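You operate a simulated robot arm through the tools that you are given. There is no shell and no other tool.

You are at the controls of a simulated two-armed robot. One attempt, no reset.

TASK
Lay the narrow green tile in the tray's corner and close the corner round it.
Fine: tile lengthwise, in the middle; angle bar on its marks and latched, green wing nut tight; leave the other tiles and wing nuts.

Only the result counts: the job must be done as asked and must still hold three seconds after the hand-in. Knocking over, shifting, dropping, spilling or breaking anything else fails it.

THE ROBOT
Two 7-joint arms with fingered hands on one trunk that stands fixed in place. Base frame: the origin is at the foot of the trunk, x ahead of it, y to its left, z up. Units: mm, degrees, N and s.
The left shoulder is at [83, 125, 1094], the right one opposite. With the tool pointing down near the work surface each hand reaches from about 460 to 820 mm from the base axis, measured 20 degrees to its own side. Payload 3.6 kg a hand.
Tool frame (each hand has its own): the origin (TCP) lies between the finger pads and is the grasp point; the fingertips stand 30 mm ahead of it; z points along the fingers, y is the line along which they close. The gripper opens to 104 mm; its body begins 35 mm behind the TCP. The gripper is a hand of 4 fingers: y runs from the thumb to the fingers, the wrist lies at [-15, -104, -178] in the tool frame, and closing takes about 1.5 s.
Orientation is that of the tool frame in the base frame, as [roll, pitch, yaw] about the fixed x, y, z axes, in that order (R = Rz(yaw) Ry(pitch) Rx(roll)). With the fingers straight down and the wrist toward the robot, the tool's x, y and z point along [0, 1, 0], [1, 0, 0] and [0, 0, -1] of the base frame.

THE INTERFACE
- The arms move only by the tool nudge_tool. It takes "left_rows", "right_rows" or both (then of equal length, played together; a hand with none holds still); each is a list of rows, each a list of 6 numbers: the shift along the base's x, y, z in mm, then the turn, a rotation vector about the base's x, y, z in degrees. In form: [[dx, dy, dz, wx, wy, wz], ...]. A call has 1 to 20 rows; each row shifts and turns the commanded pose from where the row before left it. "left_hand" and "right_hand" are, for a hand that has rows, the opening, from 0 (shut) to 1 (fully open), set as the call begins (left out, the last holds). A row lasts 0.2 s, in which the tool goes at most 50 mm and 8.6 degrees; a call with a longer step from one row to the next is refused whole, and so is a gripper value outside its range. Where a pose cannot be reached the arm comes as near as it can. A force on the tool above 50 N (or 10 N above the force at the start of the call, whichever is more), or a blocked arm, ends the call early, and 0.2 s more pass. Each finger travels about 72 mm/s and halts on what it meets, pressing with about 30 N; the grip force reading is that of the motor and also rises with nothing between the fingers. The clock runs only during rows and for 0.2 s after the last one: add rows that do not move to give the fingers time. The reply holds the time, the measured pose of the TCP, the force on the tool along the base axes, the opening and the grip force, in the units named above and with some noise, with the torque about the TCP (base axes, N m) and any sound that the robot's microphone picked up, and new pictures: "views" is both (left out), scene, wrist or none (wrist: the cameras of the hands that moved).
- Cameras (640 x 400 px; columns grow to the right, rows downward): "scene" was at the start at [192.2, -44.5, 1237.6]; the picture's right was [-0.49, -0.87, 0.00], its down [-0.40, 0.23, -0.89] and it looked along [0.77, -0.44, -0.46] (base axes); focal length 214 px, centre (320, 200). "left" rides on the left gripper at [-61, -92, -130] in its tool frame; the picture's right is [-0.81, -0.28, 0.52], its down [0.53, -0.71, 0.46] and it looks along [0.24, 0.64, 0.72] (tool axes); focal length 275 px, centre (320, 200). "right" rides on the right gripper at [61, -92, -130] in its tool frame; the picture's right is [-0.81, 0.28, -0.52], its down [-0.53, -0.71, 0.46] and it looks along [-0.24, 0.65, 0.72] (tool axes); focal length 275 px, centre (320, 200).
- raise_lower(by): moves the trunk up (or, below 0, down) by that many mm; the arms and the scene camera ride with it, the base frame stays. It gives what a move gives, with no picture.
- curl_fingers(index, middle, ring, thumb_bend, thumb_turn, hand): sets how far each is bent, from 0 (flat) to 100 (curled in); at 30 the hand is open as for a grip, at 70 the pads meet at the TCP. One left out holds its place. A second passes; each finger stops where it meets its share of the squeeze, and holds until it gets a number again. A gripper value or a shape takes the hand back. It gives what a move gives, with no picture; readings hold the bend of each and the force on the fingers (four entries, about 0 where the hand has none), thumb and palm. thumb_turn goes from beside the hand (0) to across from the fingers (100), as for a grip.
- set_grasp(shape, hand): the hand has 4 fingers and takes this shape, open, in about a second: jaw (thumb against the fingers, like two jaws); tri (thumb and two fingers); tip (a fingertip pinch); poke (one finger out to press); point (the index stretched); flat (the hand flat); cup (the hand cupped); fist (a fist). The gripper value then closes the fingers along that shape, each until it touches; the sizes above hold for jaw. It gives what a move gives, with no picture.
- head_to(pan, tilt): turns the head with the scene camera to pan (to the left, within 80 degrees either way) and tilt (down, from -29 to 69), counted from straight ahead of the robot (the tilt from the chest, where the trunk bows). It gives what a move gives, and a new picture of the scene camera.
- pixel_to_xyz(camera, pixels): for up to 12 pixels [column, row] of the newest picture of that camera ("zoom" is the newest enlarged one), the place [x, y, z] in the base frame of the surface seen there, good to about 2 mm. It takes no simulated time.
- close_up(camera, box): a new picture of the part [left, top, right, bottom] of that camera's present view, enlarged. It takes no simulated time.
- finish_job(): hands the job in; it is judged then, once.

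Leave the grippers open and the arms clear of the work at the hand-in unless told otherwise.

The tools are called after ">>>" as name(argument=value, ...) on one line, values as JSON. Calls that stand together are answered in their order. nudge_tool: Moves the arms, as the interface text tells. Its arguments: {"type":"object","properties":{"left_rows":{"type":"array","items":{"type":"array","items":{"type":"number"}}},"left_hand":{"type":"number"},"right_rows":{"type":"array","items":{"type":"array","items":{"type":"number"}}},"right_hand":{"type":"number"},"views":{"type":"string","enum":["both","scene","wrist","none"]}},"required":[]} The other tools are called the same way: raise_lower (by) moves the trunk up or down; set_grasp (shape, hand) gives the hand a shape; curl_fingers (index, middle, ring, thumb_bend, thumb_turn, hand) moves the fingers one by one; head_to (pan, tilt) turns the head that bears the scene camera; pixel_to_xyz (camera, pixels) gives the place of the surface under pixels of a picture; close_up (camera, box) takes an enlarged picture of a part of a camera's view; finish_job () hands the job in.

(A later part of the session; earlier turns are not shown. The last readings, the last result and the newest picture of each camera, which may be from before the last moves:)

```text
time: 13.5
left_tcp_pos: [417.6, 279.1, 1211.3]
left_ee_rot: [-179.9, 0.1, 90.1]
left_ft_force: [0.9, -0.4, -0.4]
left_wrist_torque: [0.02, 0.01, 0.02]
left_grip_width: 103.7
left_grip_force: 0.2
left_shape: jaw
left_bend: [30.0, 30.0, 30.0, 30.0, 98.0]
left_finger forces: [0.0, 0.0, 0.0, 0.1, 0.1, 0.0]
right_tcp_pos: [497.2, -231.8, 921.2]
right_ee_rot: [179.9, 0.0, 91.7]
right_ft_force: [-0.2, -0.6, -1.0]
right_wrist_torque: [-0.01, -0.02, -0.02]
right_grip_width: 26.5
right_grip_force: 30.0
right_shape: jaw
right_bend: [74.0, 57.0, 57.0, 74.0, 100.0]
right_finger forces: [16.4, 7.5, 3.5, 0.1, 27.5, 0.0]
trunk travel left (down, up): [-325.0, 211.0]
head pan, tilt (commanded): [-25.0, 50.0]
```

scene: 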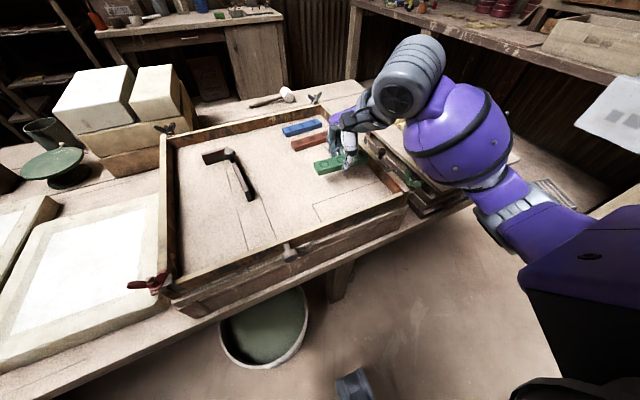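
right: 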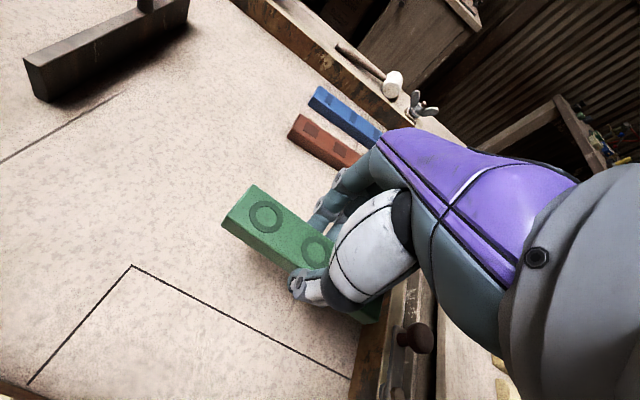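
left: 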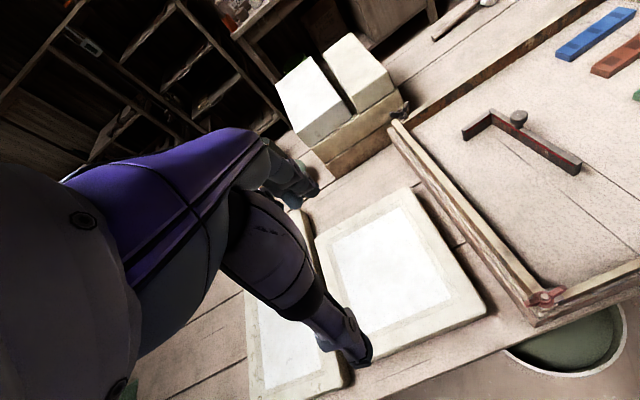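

Clear so far. I continue to x≈430, y≈-236, yaw 90.

>>> nudge_tool(right_rows=[[-17, -1, 0, 0, 0, -0.6], [-17, -1, 0, 0, 0, -0.6], [-17, -1, 0, 0, 0, -0.5], [-16, -1, 0, 0, 0, 0], [0, 0, 0, 0, 0, 0], [0, 0, 0, 0, 0, 0]])

>>> close_up(camera="scene", box=[290, 120, 450, 230])

```text
time: 14.9
left_tcp_pos: [417.7, 279.6, 1211.8]
left_ee_rot: [-180.0, 0.1, 90.0]
left_ft_force: [0.1, -0.7, 0.7]
left_wrist_torque: [0.0, 0.0, -0.02]
left_grip_width: 103.7
left_grip_force: 0.0
left_shape: jaw
left_bend: [30.0, 30.0, 30.0, 30.0, 98.0]
left_finger forces: [0.0, 0.1, 0.0, 0.0, 0.0, 0.1]
right_tcp_pos: [429.7, -235.3, 920.6]
right_ee_rot: [-180.0, 0.0, 90.1]
right_ft_force: [0.1, -0.5, -1.3]
right_wrist_torque: [-0.01, 0.02, 0.03]
right_grip_width: 26.4
right_grip_force: 30.1
right_shape: jaw
right_bend: [74.0, 57.0, 57.0, 74.0, 100.0]
right_finger forces: [16.2, 7.6, 3.5, 0.0, 27.3, 0.0]
trunk travel left (down, up): [-325.0, 211.0]
head pan, tilt (commanded): [-25.0, 50.0]
```

scene: 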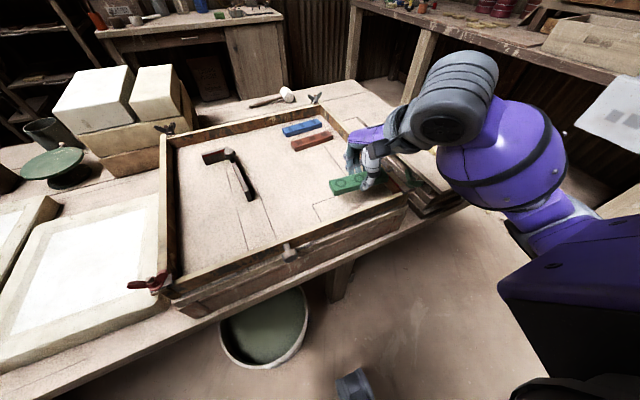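
right: 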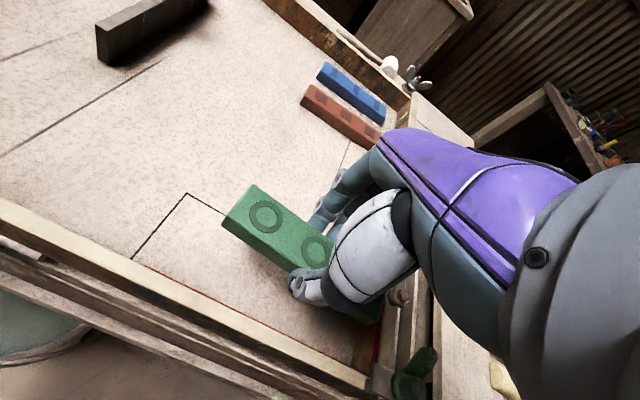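

```text
3.64 times, centred on (370, 175) of scene
```

zoom: 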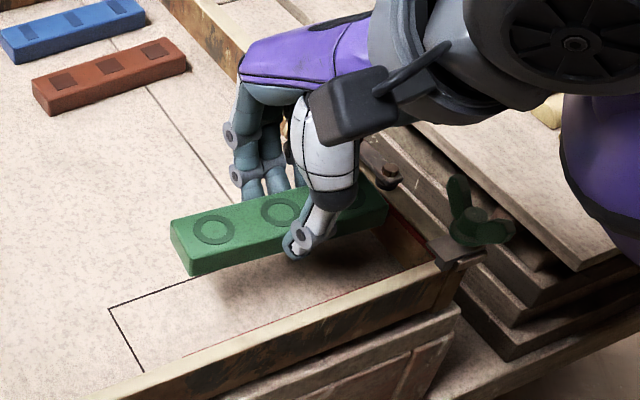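

The tile hovers over the marked area. I measure the thumb and tile positions to see clearance to the near wall.

>>> pixel_to_xyz(camera="zoom", pixels=[[290, 250], [300, 238], [310, 222], [325, 205], [330, 190], [325, 150], [192, 270], [190, 245], [172, 222], [390, 205], [212, 228], [280, 210]])

>>> close_up(camera="right", box=[220, 170, 460, 400])

```text
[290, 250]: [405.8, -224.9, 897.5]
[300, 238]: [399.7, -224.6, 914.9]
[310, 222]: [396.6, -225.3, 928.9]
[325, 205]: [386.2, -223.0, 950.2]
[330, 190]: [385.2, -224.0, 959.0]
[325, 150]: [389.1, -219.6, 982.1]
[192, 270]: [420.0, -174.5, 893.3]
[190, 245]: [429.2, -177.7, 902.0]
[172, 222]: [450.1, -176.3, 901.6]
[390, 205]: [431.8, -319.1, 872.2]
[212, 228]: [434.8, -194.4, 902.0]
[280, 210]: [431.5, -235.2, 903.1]
```

```text
1.74 times, centred on (340, 285) of right
```

zoom: 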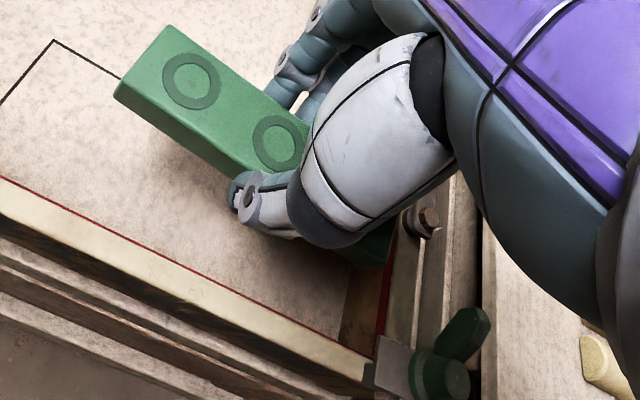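

I need the tile's actual angle in the hand; I zoom on its top face and measure points along its edges.

>>> close_up(camera="scene", box=[325, 160, 405, 210])

>>> pixel_to_xyz(camera="zoom", pixels=[[50, 185], [90, 230], [150, 208], [190, 196], [75, 245], [45, 170], [60, 165], [120, 145], [180, 125], [130, 190], [500, 110], [440, 130]])

```text
8.00 times, centred on (365, 185) of scene
```

zoom: 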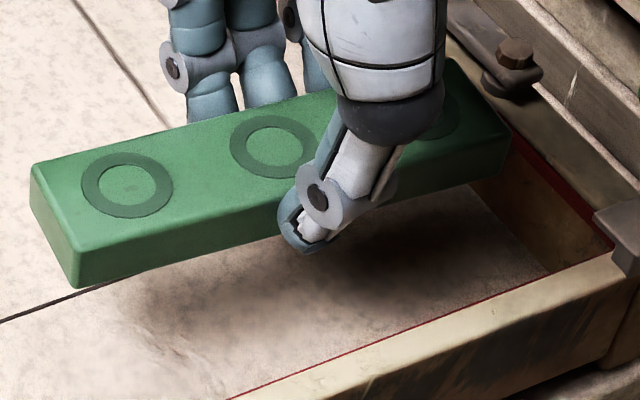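

```text
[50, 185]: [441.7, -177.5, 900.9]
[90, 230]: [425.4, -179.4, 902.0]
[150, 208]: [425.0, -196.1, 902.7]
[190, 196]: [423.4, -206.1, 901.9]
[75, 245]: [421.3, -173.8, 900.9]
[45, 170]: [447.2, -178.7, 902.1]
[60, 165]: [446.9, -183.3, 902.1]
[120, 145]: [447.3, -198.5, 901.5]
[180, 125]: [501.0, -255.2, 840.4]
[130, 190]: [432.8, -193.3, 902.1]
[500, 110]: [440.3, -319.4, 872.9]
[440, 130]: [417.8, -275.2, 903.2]
```

I query further edge points at both ends.

>>> pixel_to_xyz(camera="zoom", pixels=[[38, 167], [78, 246], [455, 66], [500, 128], [505, 118], [440, 150], [470, 140], [450, 70], [270, 147], [127, 184], [425, 112], [100, 252]])

```text
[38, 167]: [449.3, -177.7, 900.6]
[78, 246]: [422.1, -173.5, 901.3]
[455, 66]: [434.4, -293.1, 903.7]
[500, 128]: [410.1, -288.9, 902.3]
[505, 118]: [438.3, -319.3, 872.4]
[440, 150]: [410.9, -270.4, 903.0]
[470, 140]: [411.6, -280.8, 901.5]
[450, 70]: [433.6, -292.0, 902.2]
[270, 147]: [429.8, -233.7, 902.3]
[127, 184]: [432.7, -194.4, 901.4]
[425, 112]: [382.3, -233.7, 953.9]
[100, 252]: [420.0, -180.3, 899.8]
```

The tile's centre is (429,-233) and its long axis is skewed about 6.7° (right end nearer the robot), because it turned in the grip. I rotate the hand +6.7° about z, shift to x≈422, y≈-235.5, then re-measure.

>>> nudge_tool(right_rows=[[-2, 0, 0, 0, 0, 1.7], [-2, -1, 0, 0, 0, 1.7], [-2, -1, 0, 0, 0, 1.7], [-1, 0, 0, 0, 0, 1.6], [0, 0, 0, 0, 0, 0], [0, 0, 0, 0, 0, 0]])

>>> close_up(camera="scene", box=[325, 160, 405, 210])

```text
time: 16.3
left_tcp_pos: [418.0, 279.7, 1210.9]
left_ee_rot: [-180.0, 0.0, 90.1]
left_ft_force: [0.7, -0.3, -0.6]
left_wrist_torque: [-0.02, 0.01, -0.01]
left_grip_width: 103.6
left_grip_force: 0.1
left_shape: jaw
left_bend: [30.0, 30.0, 30.0, 30.0, 98.0]
left_finger forces: [0.0, 0.0, 0.1, 0.0, 0.1, 0.0]
right_tcp_pos: [423.7, -238.5, 920.2]
right_ee_rot: [-180.0, 0.0, 96.8]
right_ft_force: [0.3, 0.1, -0.7]
right_wrist_torque: [-0.03, -0.01, 0.02]
right_grip_width: 26.5
right_grip_force: 30.4
right_shape: jaw
right_bend: [74.0, 57.0, 57.0, 74.0, 100.0]
right_finger forces: [16.3, 7.6, 3.5, 0.0, 27.3, 0.0]
trunk travel left (down, up): [-325.0, 211.0]
head pan, tilt (commanded): [-25.0, 50.0]
```

scene: 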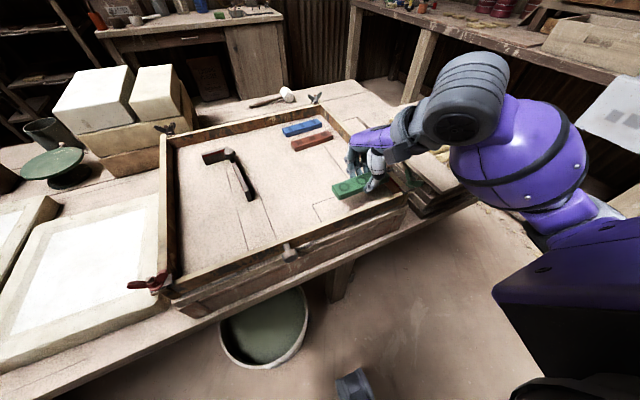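
right: 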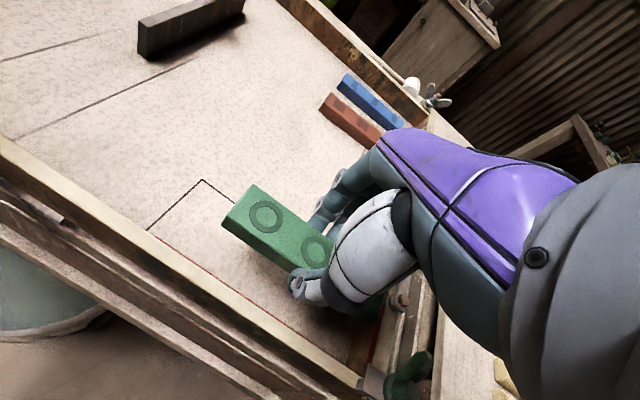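

```text
8.00 times, centred on (365, 185) of scene
```

zoom: 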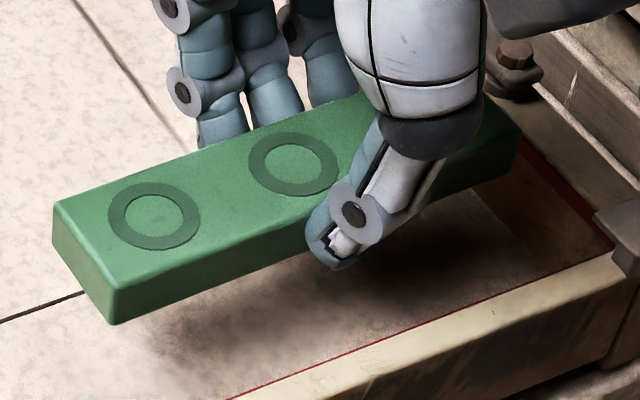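

>>> pixel_to_xyz(camera="zoom", pixels=[[60, 206], [118, 283], [62, 214], [110, 270], [510, 145], [480, 160], [500, 105], [492, 98], [290, 163], [153, 216], [210, 245], [170, 167]])

```text
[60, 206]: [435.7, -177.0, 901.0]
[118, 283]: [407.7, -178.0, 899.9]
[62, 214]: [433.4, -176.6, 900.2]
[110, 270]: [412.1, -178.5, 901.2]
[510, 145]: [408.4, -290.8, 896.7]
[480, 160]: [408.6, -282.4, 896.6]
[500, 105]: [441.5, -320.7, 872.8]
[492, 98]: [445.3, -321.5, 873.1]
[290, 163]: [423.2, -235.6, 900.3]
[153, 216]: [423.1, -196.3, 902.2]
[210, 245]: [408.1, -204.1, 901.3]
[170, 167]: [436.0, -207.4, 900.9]
```

The tile is now aligned with the tray (near edge x≈408 at both ends), centre ≈ (422.5,-235.6). I check the thumb's outer points against the near wall before lowering.

>>> pixel_to_xyz(camera="zoom", pixels=[[325, 255], [340, 255], [345, 240], [352, 215], [370, 220], [380, 190], [400, 190], [420, 150]])

>>> pixel_to_xyz(camera="scene", pixels=[[300, 245], [320, 236], [340, 228], [360, 220], [380, 211], [395, 200]])

```text
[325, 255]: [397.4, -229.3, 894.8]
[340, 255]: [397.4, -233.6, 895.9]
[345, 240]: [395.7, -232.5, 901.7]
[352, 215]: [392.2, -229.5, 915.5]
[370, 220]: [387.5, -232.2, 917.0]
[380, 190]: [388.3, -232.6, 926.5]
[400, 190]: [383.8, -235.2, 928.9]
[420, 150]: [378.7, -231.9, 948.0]
```

```text
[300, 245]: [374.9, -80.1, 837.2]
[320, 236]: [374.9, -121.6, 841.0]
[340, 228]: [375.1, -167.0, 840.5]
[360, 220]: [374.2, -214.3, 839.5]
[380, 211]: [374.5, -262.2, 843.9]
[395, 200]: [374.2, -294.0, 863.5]
```

The thumb's outer knuckle would meet the near wall at x≈388 if lowered here, so I shift +8 mm in x, lower to just above contact and later push the tile back gently.

>>> nudge_tool(right_rows=[[4, 0, 0, 0, 0, 0], [4, 0, -6, 0, 0, 0], [0, 0, -12, 0, 0, 0], [0, 0, -12, 0, 0, 0], [0, 0, -8, 0, 0, 0], [0, 0, -5, 0, 0, 0], [0, 0, 0, 0, 0, 0]])

>>> close_up(camera="scene", box=[325, 160, 405, 210])

```text
time: 17.9
left_tcp_pos: [417.1, 279.2, 1211.0]
left_ee_rot: [-179.9, 0.0, 90.1]
left_ft_force: [0.2, 1.3, -0.4]
left_wrist_torque: [0.0, 0.02, -0.01]
left_grip_width: 103.5
left_grip_force: 0.1
left_shape: jaw
left_bend: [30.0, 30.0, 30.0, 30.0, 98.0]
left_finger forces: [0.0, 0.0, 0.0, 0.0, 0.1, 0.0]
right_tcp_pos: [431.9, -238.4, 877.1]
right_ee_rot: [-179.9, 0.1, 96.8]
right_ft_force: [0.1, 0.4, -1.1]
right_wrist_torque: [0.02, -0.02, 0.01]
right_grip_width: 26.5
right_grip_force: 29.7
right_shape: jaw
right_bend: [74.0, 57.0, 57.0, 74.0, 100.0]
right_finger forces: [16.3, 7.6, 3.5, 0.0, 27.2, 0.0]
trunk travel left (down, up): [-325.0, 211.0]
head pan, tilt (commanded): [-25.0, 50.0]
```

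scene: 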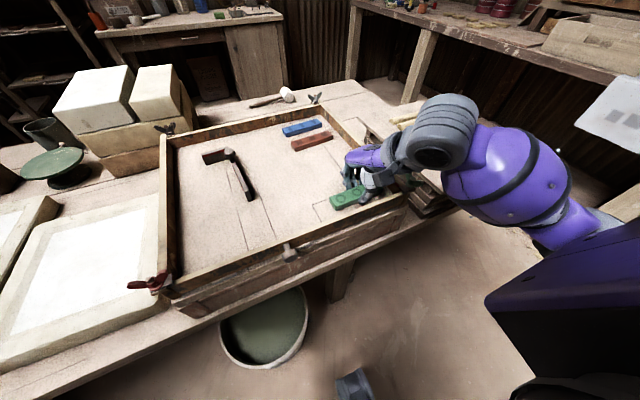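
right: 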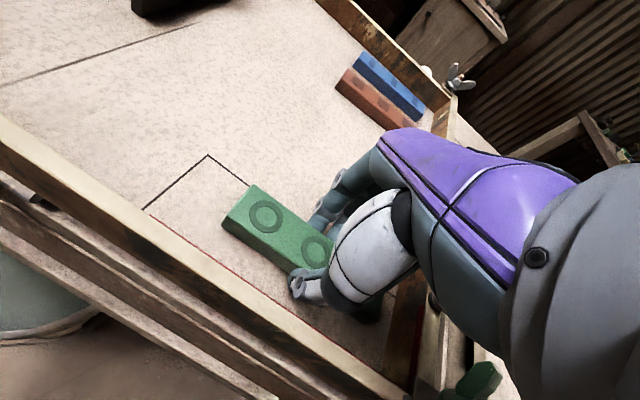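

```text
8.00 times, centred on (365, 185) of scene
```

zoom: 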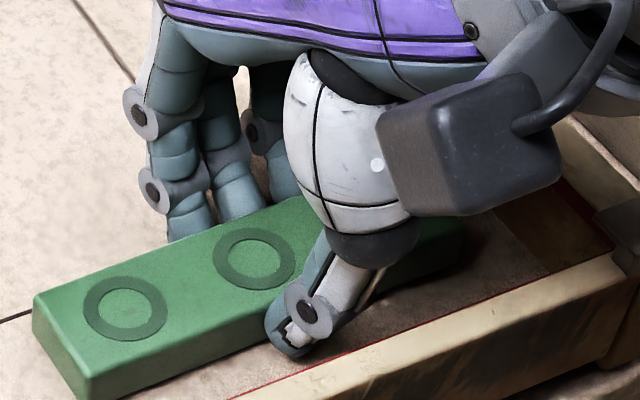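

The tile hovers about 1 mm over the floor. I lower 2 mm, then open only the fingers (thumb stays, to spare the wall).

>>> nudge_tool(right_rows=[[0, 0, -1, 0, 0, 0], [0, 0, -1, 0, 0, 0], [0, 0, 0, 0, 0, 0]], views="none")

>>> curl_fingers(hand="right", index=45, middle=40, ring=40)

>>> close_up(camera="scene", box=[325, 150, 405, 210])

```text
time: 18.7
left_tcp_pos: [417.9, 279.1, 1211.7]
left_ee_rot: [-180.0, 0.0, 90.0]
left_ft_force: [-0.4, -0.5, 0.1]
left_wrist_torque: [0.03, 0.03, 0.02]
left_grip_width: 103.6
left_grip_force: 0.0
left_shape: jaw
left_bend: [30.0, 30.0, 30.0, 30.0, 98.0]
left_finger forces: [0.1, 0.0, 0.0, 0.1, 0.0, 0.0]
right_tcp_pos: [431.2, -237.0, 873.9]
right_ee_rot: [-179.9, 0.0, 96.7]
right_ft_force: [0.0, 0.4, -1.9]
right_wrist_torque: [-0.02, 0.0, 0.0]
right_grip_width: 26.6
right_grip_force: 30.5
right_shape: jaw
right_bend: [74.0, 57.0, 57.0, 74.0, 100.0]
right_finger forces: [16.3, 7.4, 3.5, 0.0, 27.4, 0.0]
trunk travel left (down, up): [-325.0, 211.0]
head pan, tilt (commanded): [-25.0, 50.0]
```

```text
time: 19.7
left_tcp_pos: [416.0, 278.8, 1211.2]
left_ee_rot: [179.9, -0.1, 90.1]
left_ft_force: [-0.3, -0.2, -0.4]
left_wrist_torque: [0.0, 0.02, 0.02]
left_grip_width: 104.0
left_grip_force: 0.0
left_shape: jaw
left_bend: [30.0, 30.0, 30.0, 30.0, 98.0]
left_finger forces: [0.0, 0.0, 0.1, 0.0, 0.0, 0.0]
right_tcp_pos: [430.2, -237.1, 877.9]
right_ee_rot: [179.9, -0.1, 96.7]
right_ft_force: [-3.0, -2.2, 14.1]
right_wrist_torque: [0.07, -0.32, -0.03]
right_grip_width: 28.7
right_grip_force: 14.9
right_shape: fingers
right_bend: [42.0, 40.0, 40.0, 86.0, 100.0]
right_finger forces: [12.2, 0.0, 0.3, 0.0, 17.3, 0.0]
trunk travel left (down, up): [-325.0, 211.0]
head pan, tilt (commanded): [-25.0, 50.0]
```

```text
6.67 times, centred on (365, 180) of scene
```

zoom: 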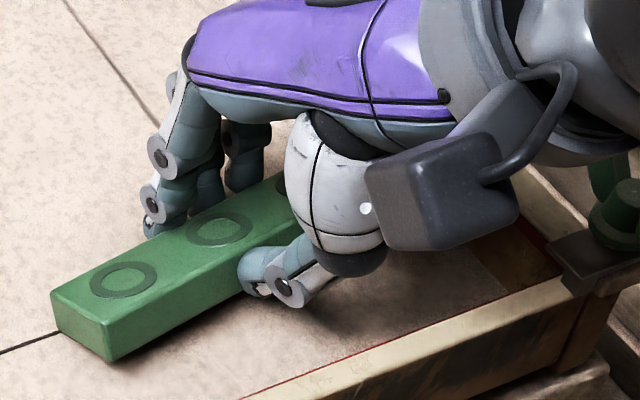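

The thumb followed the tile (bend 86) and the index presses on the floor a bit (14 N up). I open the thumb back to 72 to release.

>>> curl_fingers(hand="right", thumb_bend=72)

>>> close_up(camera="scene", box=[325, 150, 405, 210])

```text
time: 20.7
left_tcp_pos: [417.3, 279.8, 1211.2]
left_ee_rot: [180.0, 0.0, 90.1]
left_ft_force: [0.7, 0.7, 0.6]
left_wrist_torque: [0.0, 0.01, 0.01]
left_grip_width: 103.8
left_grip_force: 0.0
left_shape: jaw
left_bend: [30.0, 30.0, 30.0, 30.0, 98.0]
left_finger forces: [0.1, 0.0, 0.1, 0.0, 0.0, 0.0]
right_tcp_pos: [431.4, -236.3, 876.3]
right_ee_rot: [180.0, -0.1, 96.7]
right_ft_force: [0.7, 0.5, 3.7]
right_wrist_torque: [0.03, -0.16, 0.04]
right_grip_width: 28.4
right_grip_force: 4.9
right_shape: fingers
right_bend: [49.0, 40.0, 40.0, 70.0, 100.0]
right_finger forces: [4.4, 1.7, 0.1, 0.0, 3.3, 0.1]
trunk travel left (down, up): [-325.0, 211.0]
head pan, tilt (commanded): [-25.0, 50.0]
```

```text
6.67 times, centred on (365, 180) of scene
```

zoom: 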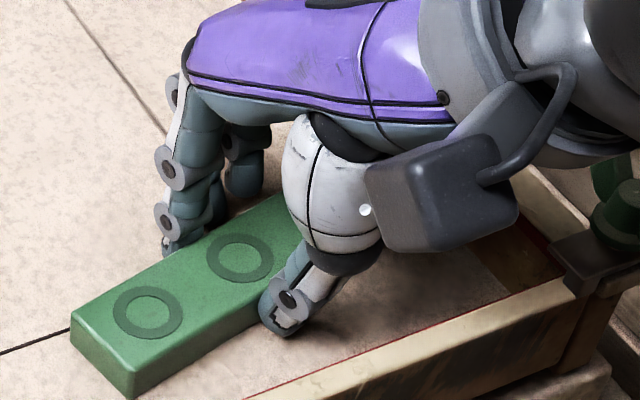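

The index pushed the tile back against the thumb. I measure the tile now.

>>> pixel_to_xyz(camera="zoom", pixels=[[80, 322], [135, 364], [148, 313], [240, 258], [260, 312], [190, 338], [120, 290], [300, 295], [290, 310], [300, 330], [350, 330], [340, 280]])

```text
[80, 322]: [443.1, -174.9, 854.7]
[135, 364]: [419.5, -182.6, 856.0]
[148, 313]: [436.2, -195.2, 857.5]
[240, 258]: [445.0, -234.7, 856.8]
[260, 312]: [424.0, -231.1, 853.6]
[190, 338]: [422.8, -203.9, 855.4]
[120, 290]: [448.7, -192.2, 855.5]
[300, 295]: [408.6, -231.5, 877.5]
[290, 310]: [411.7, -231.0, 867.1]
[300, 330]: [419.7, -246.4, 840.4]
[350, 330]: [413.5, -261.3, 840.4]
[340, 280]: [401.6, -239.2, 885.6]
```

The tile is skewed about 12° now, centre about x=445. I open the thumb a bit more (there is ~15 mm to the wall) and release, then raise the hand.

>>> curl_fingers(hand="right", thumb_bend=62)

>>> nudge_tool(right_rows=[[0, 0, 4, 0, 0, 0], [0, 0, 6, 0, 0, 0], [0, 0, 10, 0, 0, 0], [0, 0, 15, 0, 0, 0], [0, 0, 15, 0, 0, 0], [0, 0, 0, 0, 0, 0]])

>>> close_up(camera="scene", box=[310, 130, 430, 230])

```text
time: 21.7
left_tcp_pos: [417.1, 279.1, 1211.4]
left_ee_rot: [-180.0, 0.0, 90.2]
left_ft_force: [0.0, 0.5, -0.8]
left_wrist_torque: [0.0, 0.0, 0.01]
left_grip_width: 103.6
left_grip_force: 0.0
left_shape: jaw
left_bend: [30.0, 30.0, 30.0, 30.0, 98.0]
left_finger forces: [0.0, 0.0, 0.0, 0.0, 0.0, 0.0]
right_tcp_pos: [432.2, -236.5, 876.0]
right_ee_rot: [-180.0, 0.1, 96.9]
right_ft_force: [0.4, 0.1, 0.7]
right_wrist_torque: [-0.01, -0.03, -0.02]
right_grip_width: 30.8
right_grip_force: 1.3
right_shape: fingers
right_bend: [54.0, 40.0, 40.0, 62.0, 100.0]
right_finger forces: [0.6, 1.1, 0.0, 0.1, 0.2, 0.1]
trunk travel left (down, up): [-325.0, 211.0]
head pan, tilt (commanded): [-25.0, 50.0]
```

```text
time: 23.1
left_tcp_pos: [417.0, 279.3, 1211.3]
left_ee_rot: [180.0, 0.0, 90.1]
left_ft_force: [0.7, -0.5, 0.7]
left_wrist_torque: [0.02, 0.03, -0.01]
left_grip_width: 103.9
left_grip_force: 0.1
left_shape: jaw
left_bend: [30.0, 30.0, 30.0, 30.0, 98.0]
left_finger forces: [0.1, 0.1, 0.0, 0.0, 0.1, 0.1]
right_tcp_pos: [431.2, -237.8, 927.4]
right_ee_rot: [-180.0, 0.0, 96.8]
right_ft_force: [-0.1, -0.8, 0.0]
right_wrist_torque: [-0.04, -0.01, 0.01]
right_grip_width: 30.6
right_grip_force: 0.1
right_shape: fingers
right_bend: [55.0, 40.0, 40.0, 62.0, 100.0]
right_finger forces: [0.1, 0.0, 0.0, 0.0, 0.0, 0.0]
trunk travel left (down, up): [-325.0, 211.0]
head pan, tilt (commanded): [-25.0, 50.0]
```

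scene: 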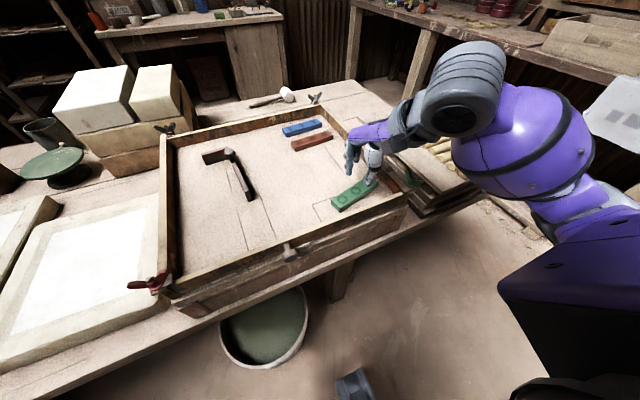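
right: 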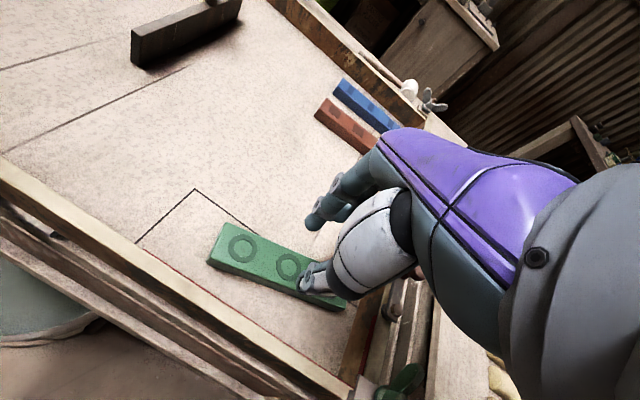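

```text
4.00 times, centred on (370, 180) of scene
```

zoom: 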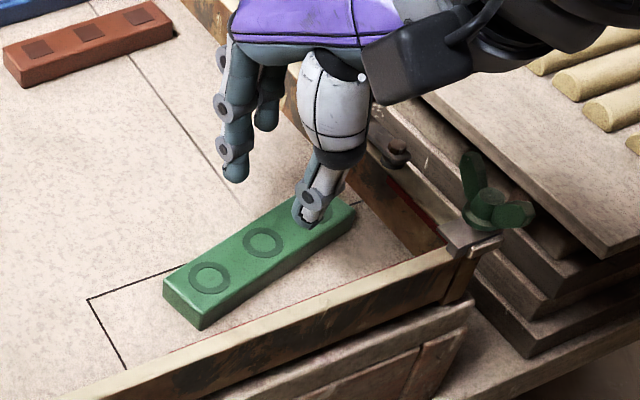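

The tile lies free in the corner but skewed. I measure it.

>>> close_up(camera="scene", box=[325, 170, 405, 220])

>>> pixel_to_xyz(camera="zoom", pixels=[[35, 237], [90, 295], [98, 233], [205, 162], [100, 287], [50, 215], [120, 285], [180, 245], [330, 130], [200, 120], [385, 90], [300, 160]])

```text
8.00 times, centred on (365, 195) of scene
```

zoom: 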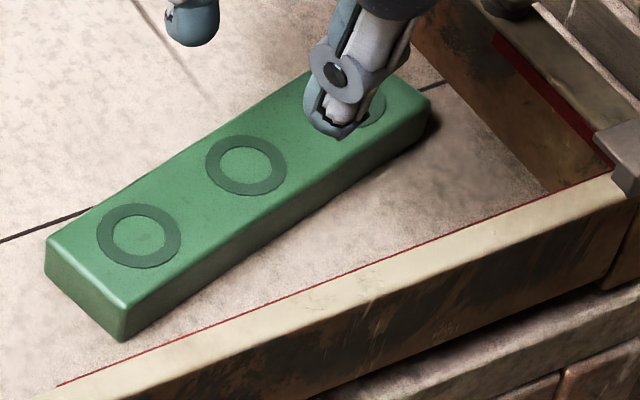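

```text
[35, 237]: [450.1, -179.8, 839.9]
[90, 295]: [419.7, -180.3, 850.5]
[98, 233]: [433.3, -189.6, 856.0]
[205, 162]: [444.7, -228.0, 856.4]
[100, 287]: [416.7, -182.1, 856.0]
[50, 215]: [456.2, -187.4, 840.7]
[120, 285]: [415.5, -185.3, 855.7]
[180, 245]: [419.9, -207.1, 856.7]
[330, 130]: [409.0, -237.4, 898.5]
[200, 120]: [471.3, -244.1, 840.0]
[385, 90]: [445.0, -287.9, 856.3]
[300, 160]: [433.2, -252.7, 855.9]
```

>>> pixel_to_xyz(camera="zoom", pixels=[[245, 166], [138, 236], [247, 164], [140, 234], [243, 168], [136, 238], [120, 300], [50, 236], [427, 100], [310, 72], [372, 105], [423, 95]])

```text
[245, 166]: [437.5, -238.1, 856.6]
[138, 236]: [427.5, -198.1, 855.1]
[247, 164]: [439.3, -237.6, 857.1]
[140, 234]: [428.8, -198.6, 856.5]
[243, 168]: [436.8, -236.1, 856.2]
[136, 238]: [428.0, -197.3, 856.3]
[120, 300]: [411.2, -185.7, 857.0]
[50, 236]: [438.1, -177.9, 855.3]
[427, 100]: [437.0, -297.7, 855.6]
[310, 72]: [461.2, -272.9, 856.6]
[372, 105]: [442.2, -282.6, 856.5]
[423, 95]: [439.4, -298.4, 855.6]
```

Tile now: centre ≈ (438,-237), about 14° skewed (right end farther). I will close the hand into a pinch and use it as a pusher from the far side: first push the right end back, then the middle. First I close and move beyond the tile's far side.

>>> nudge_tool(right_rows=[[0, 0, 5, 0, 0, 0], [10, -8, 5, 0, 0, -1], [10, -8, 0, 0, 0, -1], [10, -8, 0, 0, 0, -1], [10, -8, 0, 0, 0, -1], [10, -8, 0, 0, 0, -1], [8, -8, 0, 0, 0, -1.7], [0, 0, 0, 0, 0, 0], [0, 0, 0, 0, 0, 0]], right_hand=0.0)

>>> close_up(camera="scene", box=[310, 130, 430, 230])

```text
time: 25.1
left_tcp_pos: [417.6, 278.9, 1210.9]
left_ee_rot: [-180.0, 0.1, 90.1]
left_ft_force: [-0.2, 0.3, -0.4]
left_wrist_torque: [0.03, 0.02, -0.04]
left_grip_width: 103.7
left_grip_force: 0.0
left_shape: jaw
left_bend: [30.0, 30.0, 30.0, 30.0, 98.0]
left_finger forces: [0.0, 0.1, 0.1, 0.1, 0.1, 0.1]
right_tcp_pos: [490.7, -285.0, 935.3]
right_ee_rot: [-180.0, -0.1, 90.0]
right_ft_force: [-0.2, -0.1, -0.3]
right_wrist_torque: [-0.02, 0.0, 0.02]
right_grip_width: 0.3
right_grip_force: 30.1
right_shape: jaw
right_bend: [70.0, 70.0, 70.0, 44.0, 100.0]
right_finger forces: [0.0, 0.0, 0.1, 0.1, 0.1, 0.0]
trunk travel left (down, up): [-325.0, 211.0]
head pan, tilt (commanded): [-25.0, 50.0]
```

scene: 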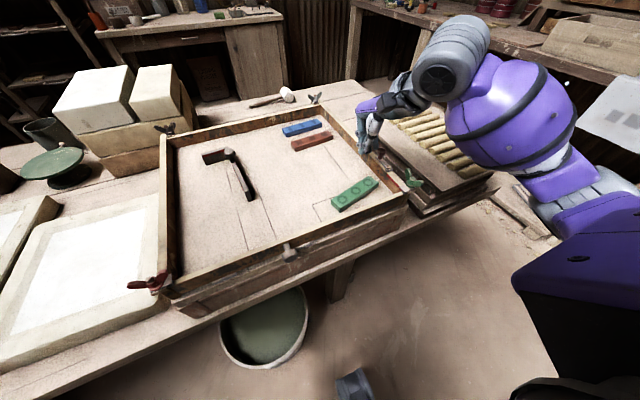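
right: 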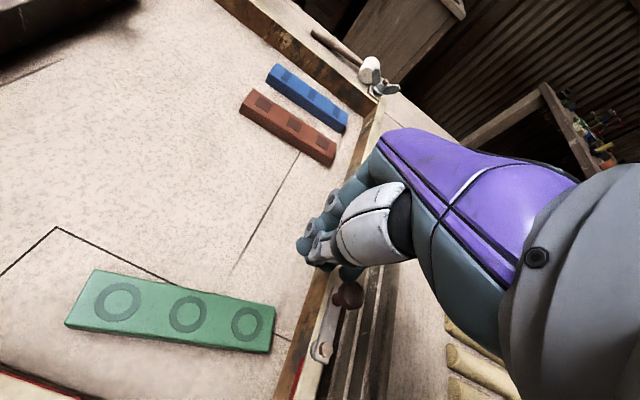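

```text
4.00 times, centred on (370, 180) of scene
```

zoom: 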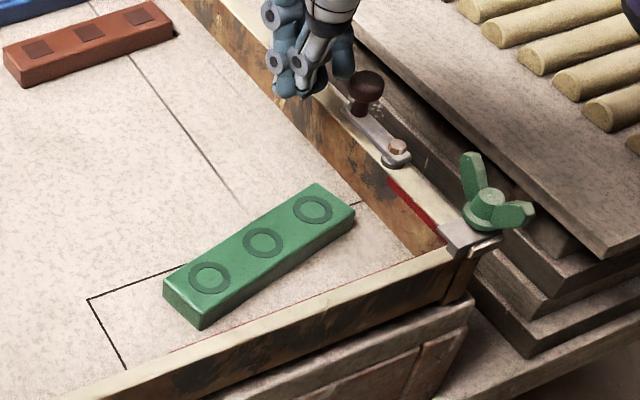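

Tile is in clear view. I measure it accurately and locate the pinched tips relative to the latch knob.

>>> close_up(camera="scene", box=[325, 170, 405, 220])

>>> pixel_to_xyz(camera="zoom", pixels=[[138, 236], [245, 166], [346, 98], [50, 236], [120, 303], [428, 98], [350, 46], [300, 170], [200, 240]])

>>> close_up(camera="scene", box=[350, 90, 430, 180])

```text
8.00 times, centred on (365, 195) of scene
```

zoom: 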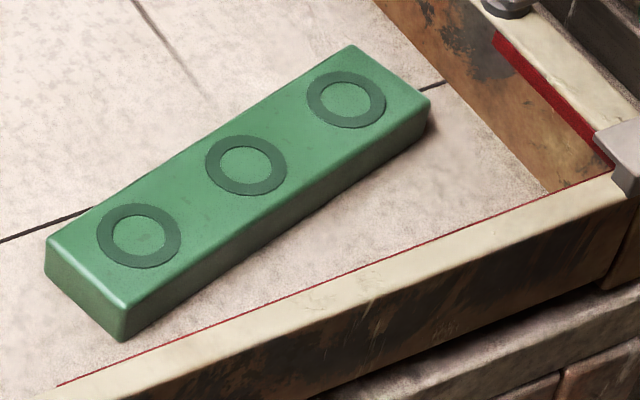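

```text
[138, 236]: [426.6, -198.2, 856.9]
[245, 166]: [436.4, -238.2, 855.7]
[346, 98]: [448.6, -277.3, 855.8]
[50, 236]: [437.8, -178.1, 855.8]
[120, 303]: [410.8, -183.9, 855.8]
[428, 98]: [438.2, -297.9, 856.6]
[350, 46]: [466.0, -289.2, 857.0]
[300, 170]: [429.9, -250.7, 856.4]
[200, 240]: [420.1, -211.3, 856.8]
```

```text
4.44 times, centred on (390, 135) of scene
```

zoom: 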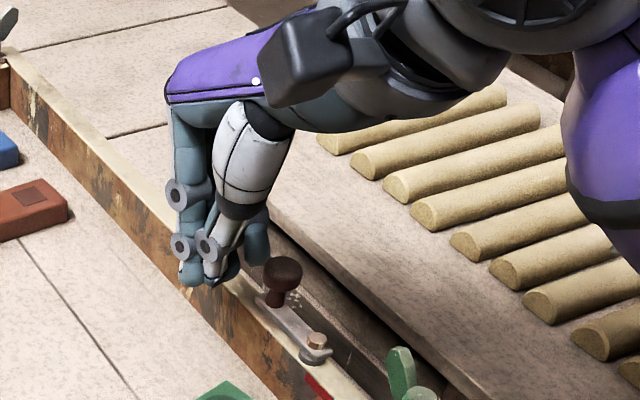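

I measure the pinched fingertips and the latch knob in this zoom.

>>> pixel_to_xyz(camera="zoom", pixels=[[190, 280], [212, 272], [208, 245], [228, 275], [255, 250], [258, 230], [283, 275], [275, 262], [300, 270], [316, 340], [300, 325], [232, 200]])

```text
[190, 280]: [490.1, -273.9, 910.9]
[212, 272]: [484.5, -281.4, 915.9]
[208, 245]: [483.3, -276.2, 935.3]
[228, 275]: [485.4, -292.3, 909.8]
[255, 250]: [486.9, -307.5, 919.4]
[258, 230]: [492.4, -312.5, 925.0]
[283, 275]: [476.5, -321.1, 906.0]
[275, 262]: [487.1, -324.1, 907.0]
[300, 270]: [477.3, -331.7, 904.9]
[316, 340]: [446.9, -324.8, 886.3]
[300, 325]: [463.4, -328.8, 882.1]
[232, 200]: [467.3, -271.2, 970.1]
```

Pinch tip front is ≈7 mm ahead (−x) of the TCP, thumb centred on the TCP's y. I move to y=-272 (clear of the latch knob), go down beyond the far face and push the right end −x by ~15 mm.

>>> nudge_tool(right_rows=[[-2, 7, 0, 0, 0, 0], [-2, 6, -10, 0, 0, 0], [0, 0, -20, 0, 0, 0], [0, 0, -20, 0, 0, 0], [0, 0, -10, 0, 0, 0], [-5, 0, 0, 0, 0, 0], [-6, 0, 0, 0, 0, 0], [-4, 0, 0, 0, 0, 0], [-4, 0, 0, 0, 0, 0], [-4, 0, 0, 0, 0, 0], [-3, 0, 0, 0, 0, 0], [-3, 0, 0, 0, 0, 0], [0, 0, 0, 0, 0, 0]])

>>> close_up(camera="scene", box=[325, 160, 421, 220])

```text
time: 27.9
left_tcp_pos: [416.0, 279.9, 1209.7]
left_ee_rot: [-180.0, 0.1, 90.0]
left_ft_force: [0.1, 0.2, -0.2]
left_wrist_torque: [0.0, 0.0, -0.01]
left_grip_width: 104.0
left_grip_force: 0.1
left_shape: jaw
left_bend: [30.0, 30.0, 30.0, 30.0, 98.0]
left_finger forces: [0.0, 0.0, 0.0, 0.1, 0.0, 0.0]
right_tcp_pos: [457.2, -272.3, 875.9]
right_ee_rot: [-180.0, 0.0, 90.1]
right_ft_force: [0.6, 0.0, 0.8]
right_wrist_torque: [0.04, -0.03, 0.0]
right_grip_width: 0.0
right_grip_force: 30.3
right_shape: jaw
right_bend: [70.0, 70.0, 70.0, 44.0, 100.0]
right_finger forces: [0.0, 0.0, 0.1, 0.1, 0.0, 0.0]
trunk travel left (down, up): [-325.0, 211.0]
head pan, tilt (commanded): [-25.0, 50.0]
```

scene: 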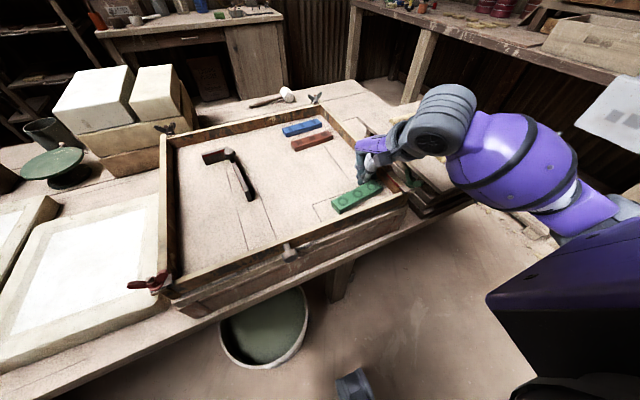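
right: 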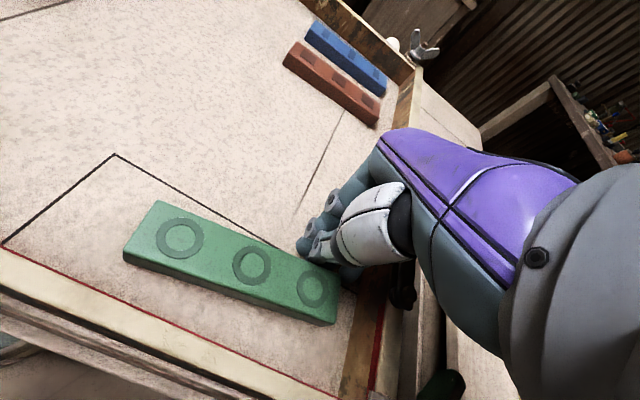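

```text
6.67 times, centred on (373, 190) of scene
```

zoom: 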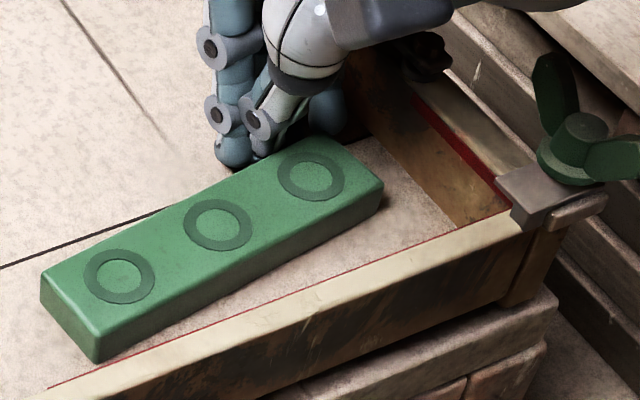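

The push works gently. I measure the circle centres to get position and angle now.

>>> pixel_to_xyz(camera="zoom", pixels=[[119, 277], [218, 225], [311, 177], [46, 280], [96, 332], [374, 185]])

```text
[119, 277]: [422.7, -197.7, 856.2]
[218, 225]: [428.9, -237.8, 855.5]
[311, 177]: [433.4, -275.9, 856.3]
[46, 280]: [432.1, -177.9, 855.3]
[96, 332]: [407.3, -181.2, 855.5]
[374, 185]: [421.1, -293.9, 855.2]
```

Now 7.8° and centre (428,-237.5). Another ~13 mm of the same push should bring it parallel at about x=420.

>>> nudge_tool(right_rows=[[-3, 0, 0, 0, 0, 0], [-3, 0, 0, 0, 0, 0], [-3, 0, 0, 0, 0, 0], [-2, 0, 0, 0, 0, 0], [-1, 0, 0, 0, 0, 0], [0, 0, 0, 0, 0, 0]])

>>> close_up(camera="scene", box=[325, 160, 421, 220])

```text
time: 29.3
left_tcp_pos: [417.9, 278.5, 1211.4]
left_ee_rot: [-180.0, 0.0, 90.2]
left_ft_force: [0.1, -0.1, 0.0]
left_wrist_torque: [0.01, -0.02, 0.0]
left_grip_width: 103.9
left_grip_force: 0.1
left_shape: jaw
left_bend: [30.0, 30.0, 30.0, 30.0, 98.0]
left_finger forces: [0.0, 0.0, 0.0, 0.0, 0.0, 0.1]
right_tcp_pos: [445.0, -272.0, 875.3]
right_ee_rot: [180.0, 0.0, 90.1]
right_ft_force: [0.6, 0.8, 0.8]
right_wrist_torque: [0.0, -0.02, 0.01]
right_grip_width: 0.1
right_grip_force: 30.2
right_shape: jaw
right_bend: [70.0, 70.0, 70.0, 44.0, 100.0]
right_finger forces: [0.0, 0.0, 0.0, 0.0, 0.1, 0.1]
trunk travel left (down, up): [-325.0, 211.0]
head pan, tilt (commanded): [-25.0, 50.0]
```

scene: 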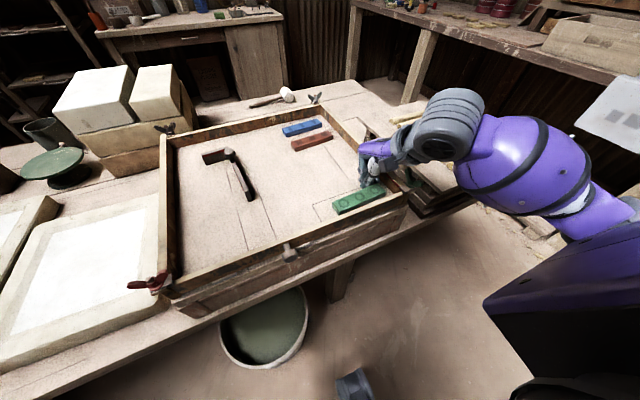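
right: 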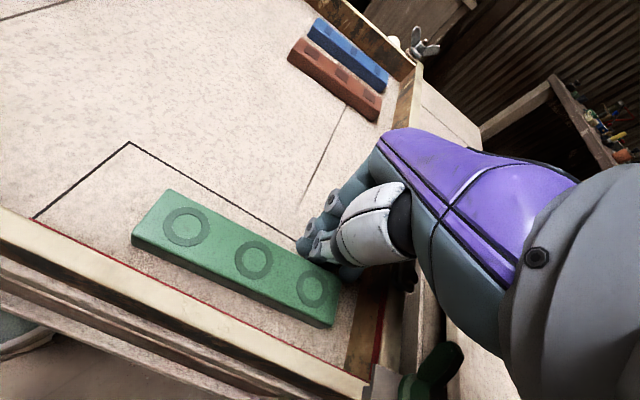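

```text
6.67 times, centred on (373, 190) of scene
```

zoom: 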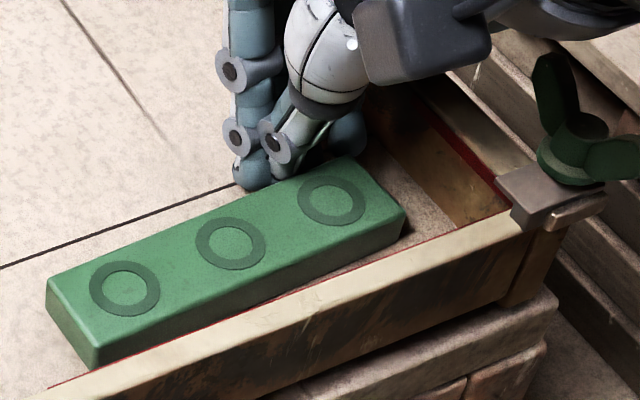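

>>> pixel_to_xyz(camera="zoom", pixels=[[125, 289], [231, 242], [331, 200], [51, 282], [95, 345], [396, 212], [400, 214], [93, 333]])

```text
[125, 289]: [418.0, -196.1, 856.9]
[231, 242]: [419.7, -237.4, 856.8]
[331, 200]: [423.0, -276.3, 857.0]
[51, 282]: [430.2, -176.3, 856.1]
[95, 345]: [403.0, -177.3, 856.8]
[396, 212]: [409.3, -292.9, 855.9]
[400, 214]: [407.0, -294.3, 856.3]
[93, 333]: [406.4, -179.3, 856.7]
```

Now 3.6° and centre (420,-237). I push 6 mm further.

>>> nudge_tool(right_rows=[[-2, 0, 0, 0, 0, 0], [-2, 0, 0, 0, 0, 0], [-1, 0, 0, 0, 0, 0], [-1, 0, 0, 0, 0, 0], [0, 0, 0, 0, 0, 0]], views="scene")

>>> close_up(camera="scene", box=[325, 160, 421, 220])

```text
time: 30.5
left_tcp_pos: [417.7, 279.3, 1210.7]
left_ee_rot: [-179.9, 0.0, 90.1]
left_ft_force: [1.0, -0.8, 0.0]
left_wrist_torque: [-0.01, 0.03, 0.02]
left_grip_width: 104.0
left_grip_force: 0.1
left_shape: jaw
left_bend: [30.0, 30.0, 30.0, 30.0, 98.0]
left_finger forces: [0.0, 0.0, 0.0, 0.1, 0.0, 0.1]
right_tcp_pos: [438.7, -272.7, 876.0]
right_ee_rot: [180.0, 0.0, 90.1]
right_ft_force: [1.3, 0.5, -0.2]
right_wrist_torque: [0.01, 0.0, 0.01]
right_grip_width: 0.0
right_grip_force: 29.9
right_shape: jaw
right_bend: [70.0, 70.0, 70.0, 44.0, 100.0]
right_finger forces: [0.0, 0.0, 0.0, 0.0, 0.0, 0.0]
trunk travel left (down, up): [-325.0, 211.0]
head pan, tilt (commanded): [-25.0, 50.0]
```

scene: 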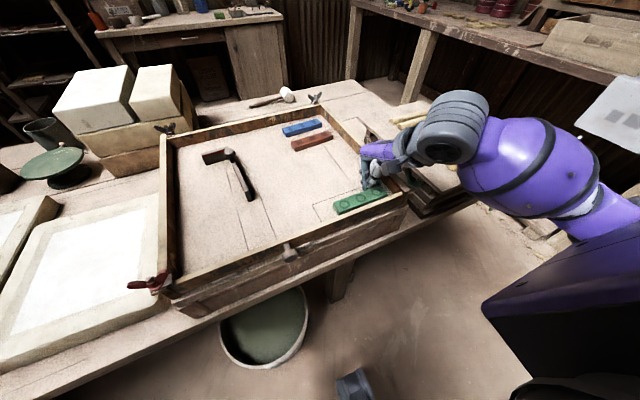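

```text
6.67 times, centred on (373, 190) of scene
```

zoom: 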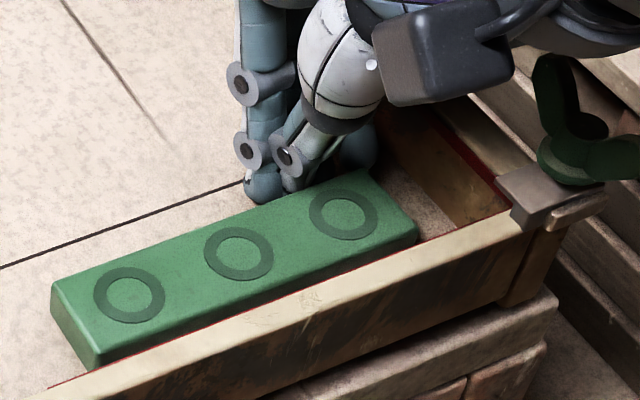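

>>> pixel_to_xyz(camera="zoom", pixels=[[129, 295], [239, 254], [343, 214], [127, 297], [237, 256], [341, 216], [131, 293], [241, 252], [345, 212], [57, 288]])

```text
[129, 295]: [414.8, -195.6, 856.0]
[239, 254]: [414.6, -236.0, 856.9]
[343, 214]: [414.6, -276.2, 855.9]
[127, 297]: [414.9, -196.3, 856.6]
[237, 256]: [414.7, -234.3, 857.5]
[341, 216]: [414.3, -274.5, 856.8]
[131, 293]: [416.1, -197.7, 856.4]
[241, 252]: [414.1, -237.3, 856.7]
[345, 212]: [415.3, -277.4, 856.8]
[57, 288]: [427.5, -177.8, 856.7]
```

The tile is now at (414.6,-236), parallel — the middle of the cavity. I back the pusher off in +x and lift.

>>> nudge_tool(right_rows=[[5, 0, 0, 0, 0, 0], [10, 0, 0, 0, 0, 0], [5, 0, 10, 0, 0, 0], [0, 0, 30, 0, 0, 0], [0, 0, 40, 0, 0, 0], [0, 0, 40, 0, 0, 0], [0, 0, 0, 0, 0, 0]])

>>> close_up(camera="scene", box=[305, 150, 433, 230])

```text
time: 32.1
left_tcp_pos: [417.8, 279.0, 1210.8]
left_ee_rot: [180.0, 0.0, 90.1]
left_ft_force: [0.6, 0.6, 0.0]
left_wrist_torque: [-0.01, 0.01, 0.01]
left_grip_width: 103.6
left_grip_force: 0.0
left_shape: jaw
left_bend: [30.0, 30.0, 30.0, 30.0, 98.0]
left_finger forces: [0.1, 0.0, 0.1, 0.0, 0.1, 0.0]
right_tcp_pos: [461.4, -273.2, 998.2]
right_ee_rot: [180.0, 0.0, 90.0]
right_ft_force: [0.2, 0.6, 0.5]
right_wrist_torque: [0.0, 0.03, -0.04]
right_grip_width: 0.2
right_grip_force: 29.6
right_shape: jaw
right_bend: [70.0, 70.0, 70.0, 44.0, 100.0]
right_finger forces: [0.0, 0.1, 0.0, 0.1, 0.0, 0.0]
trunk travel left (down, up): [-325.0, 211.0]
head pan, tilt (commanded): [-25.0, 50.0]
```

scene: 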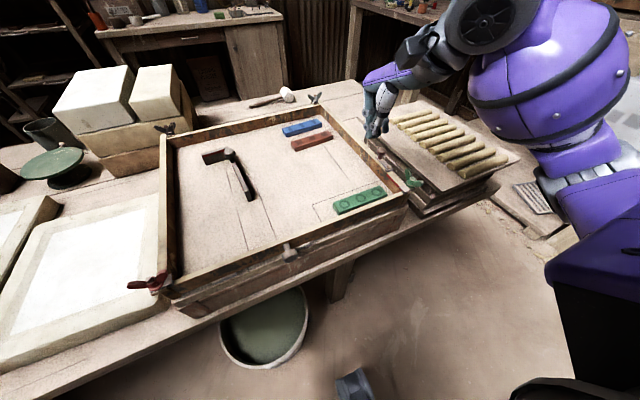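
right: 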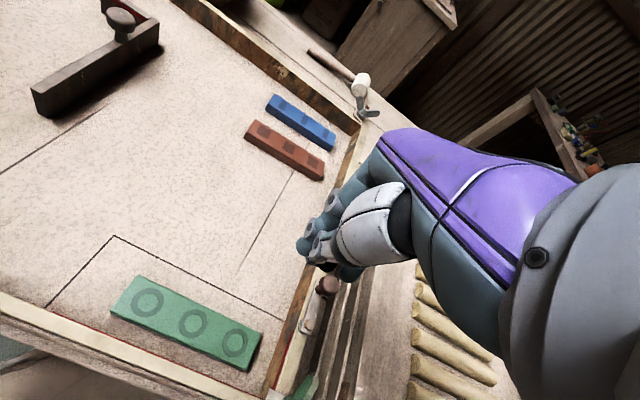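

```text
5.00 times, centred on (369, 190) of scene
```

zoom: 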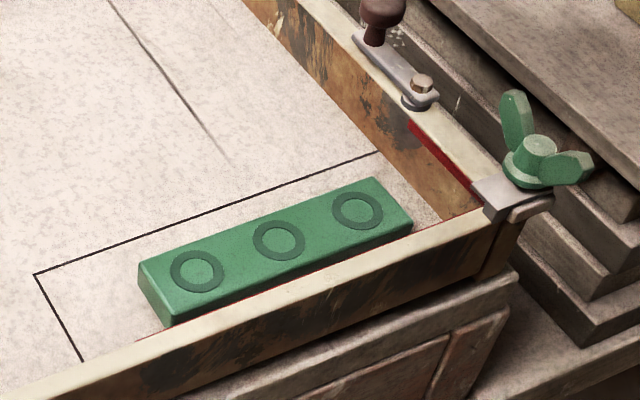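

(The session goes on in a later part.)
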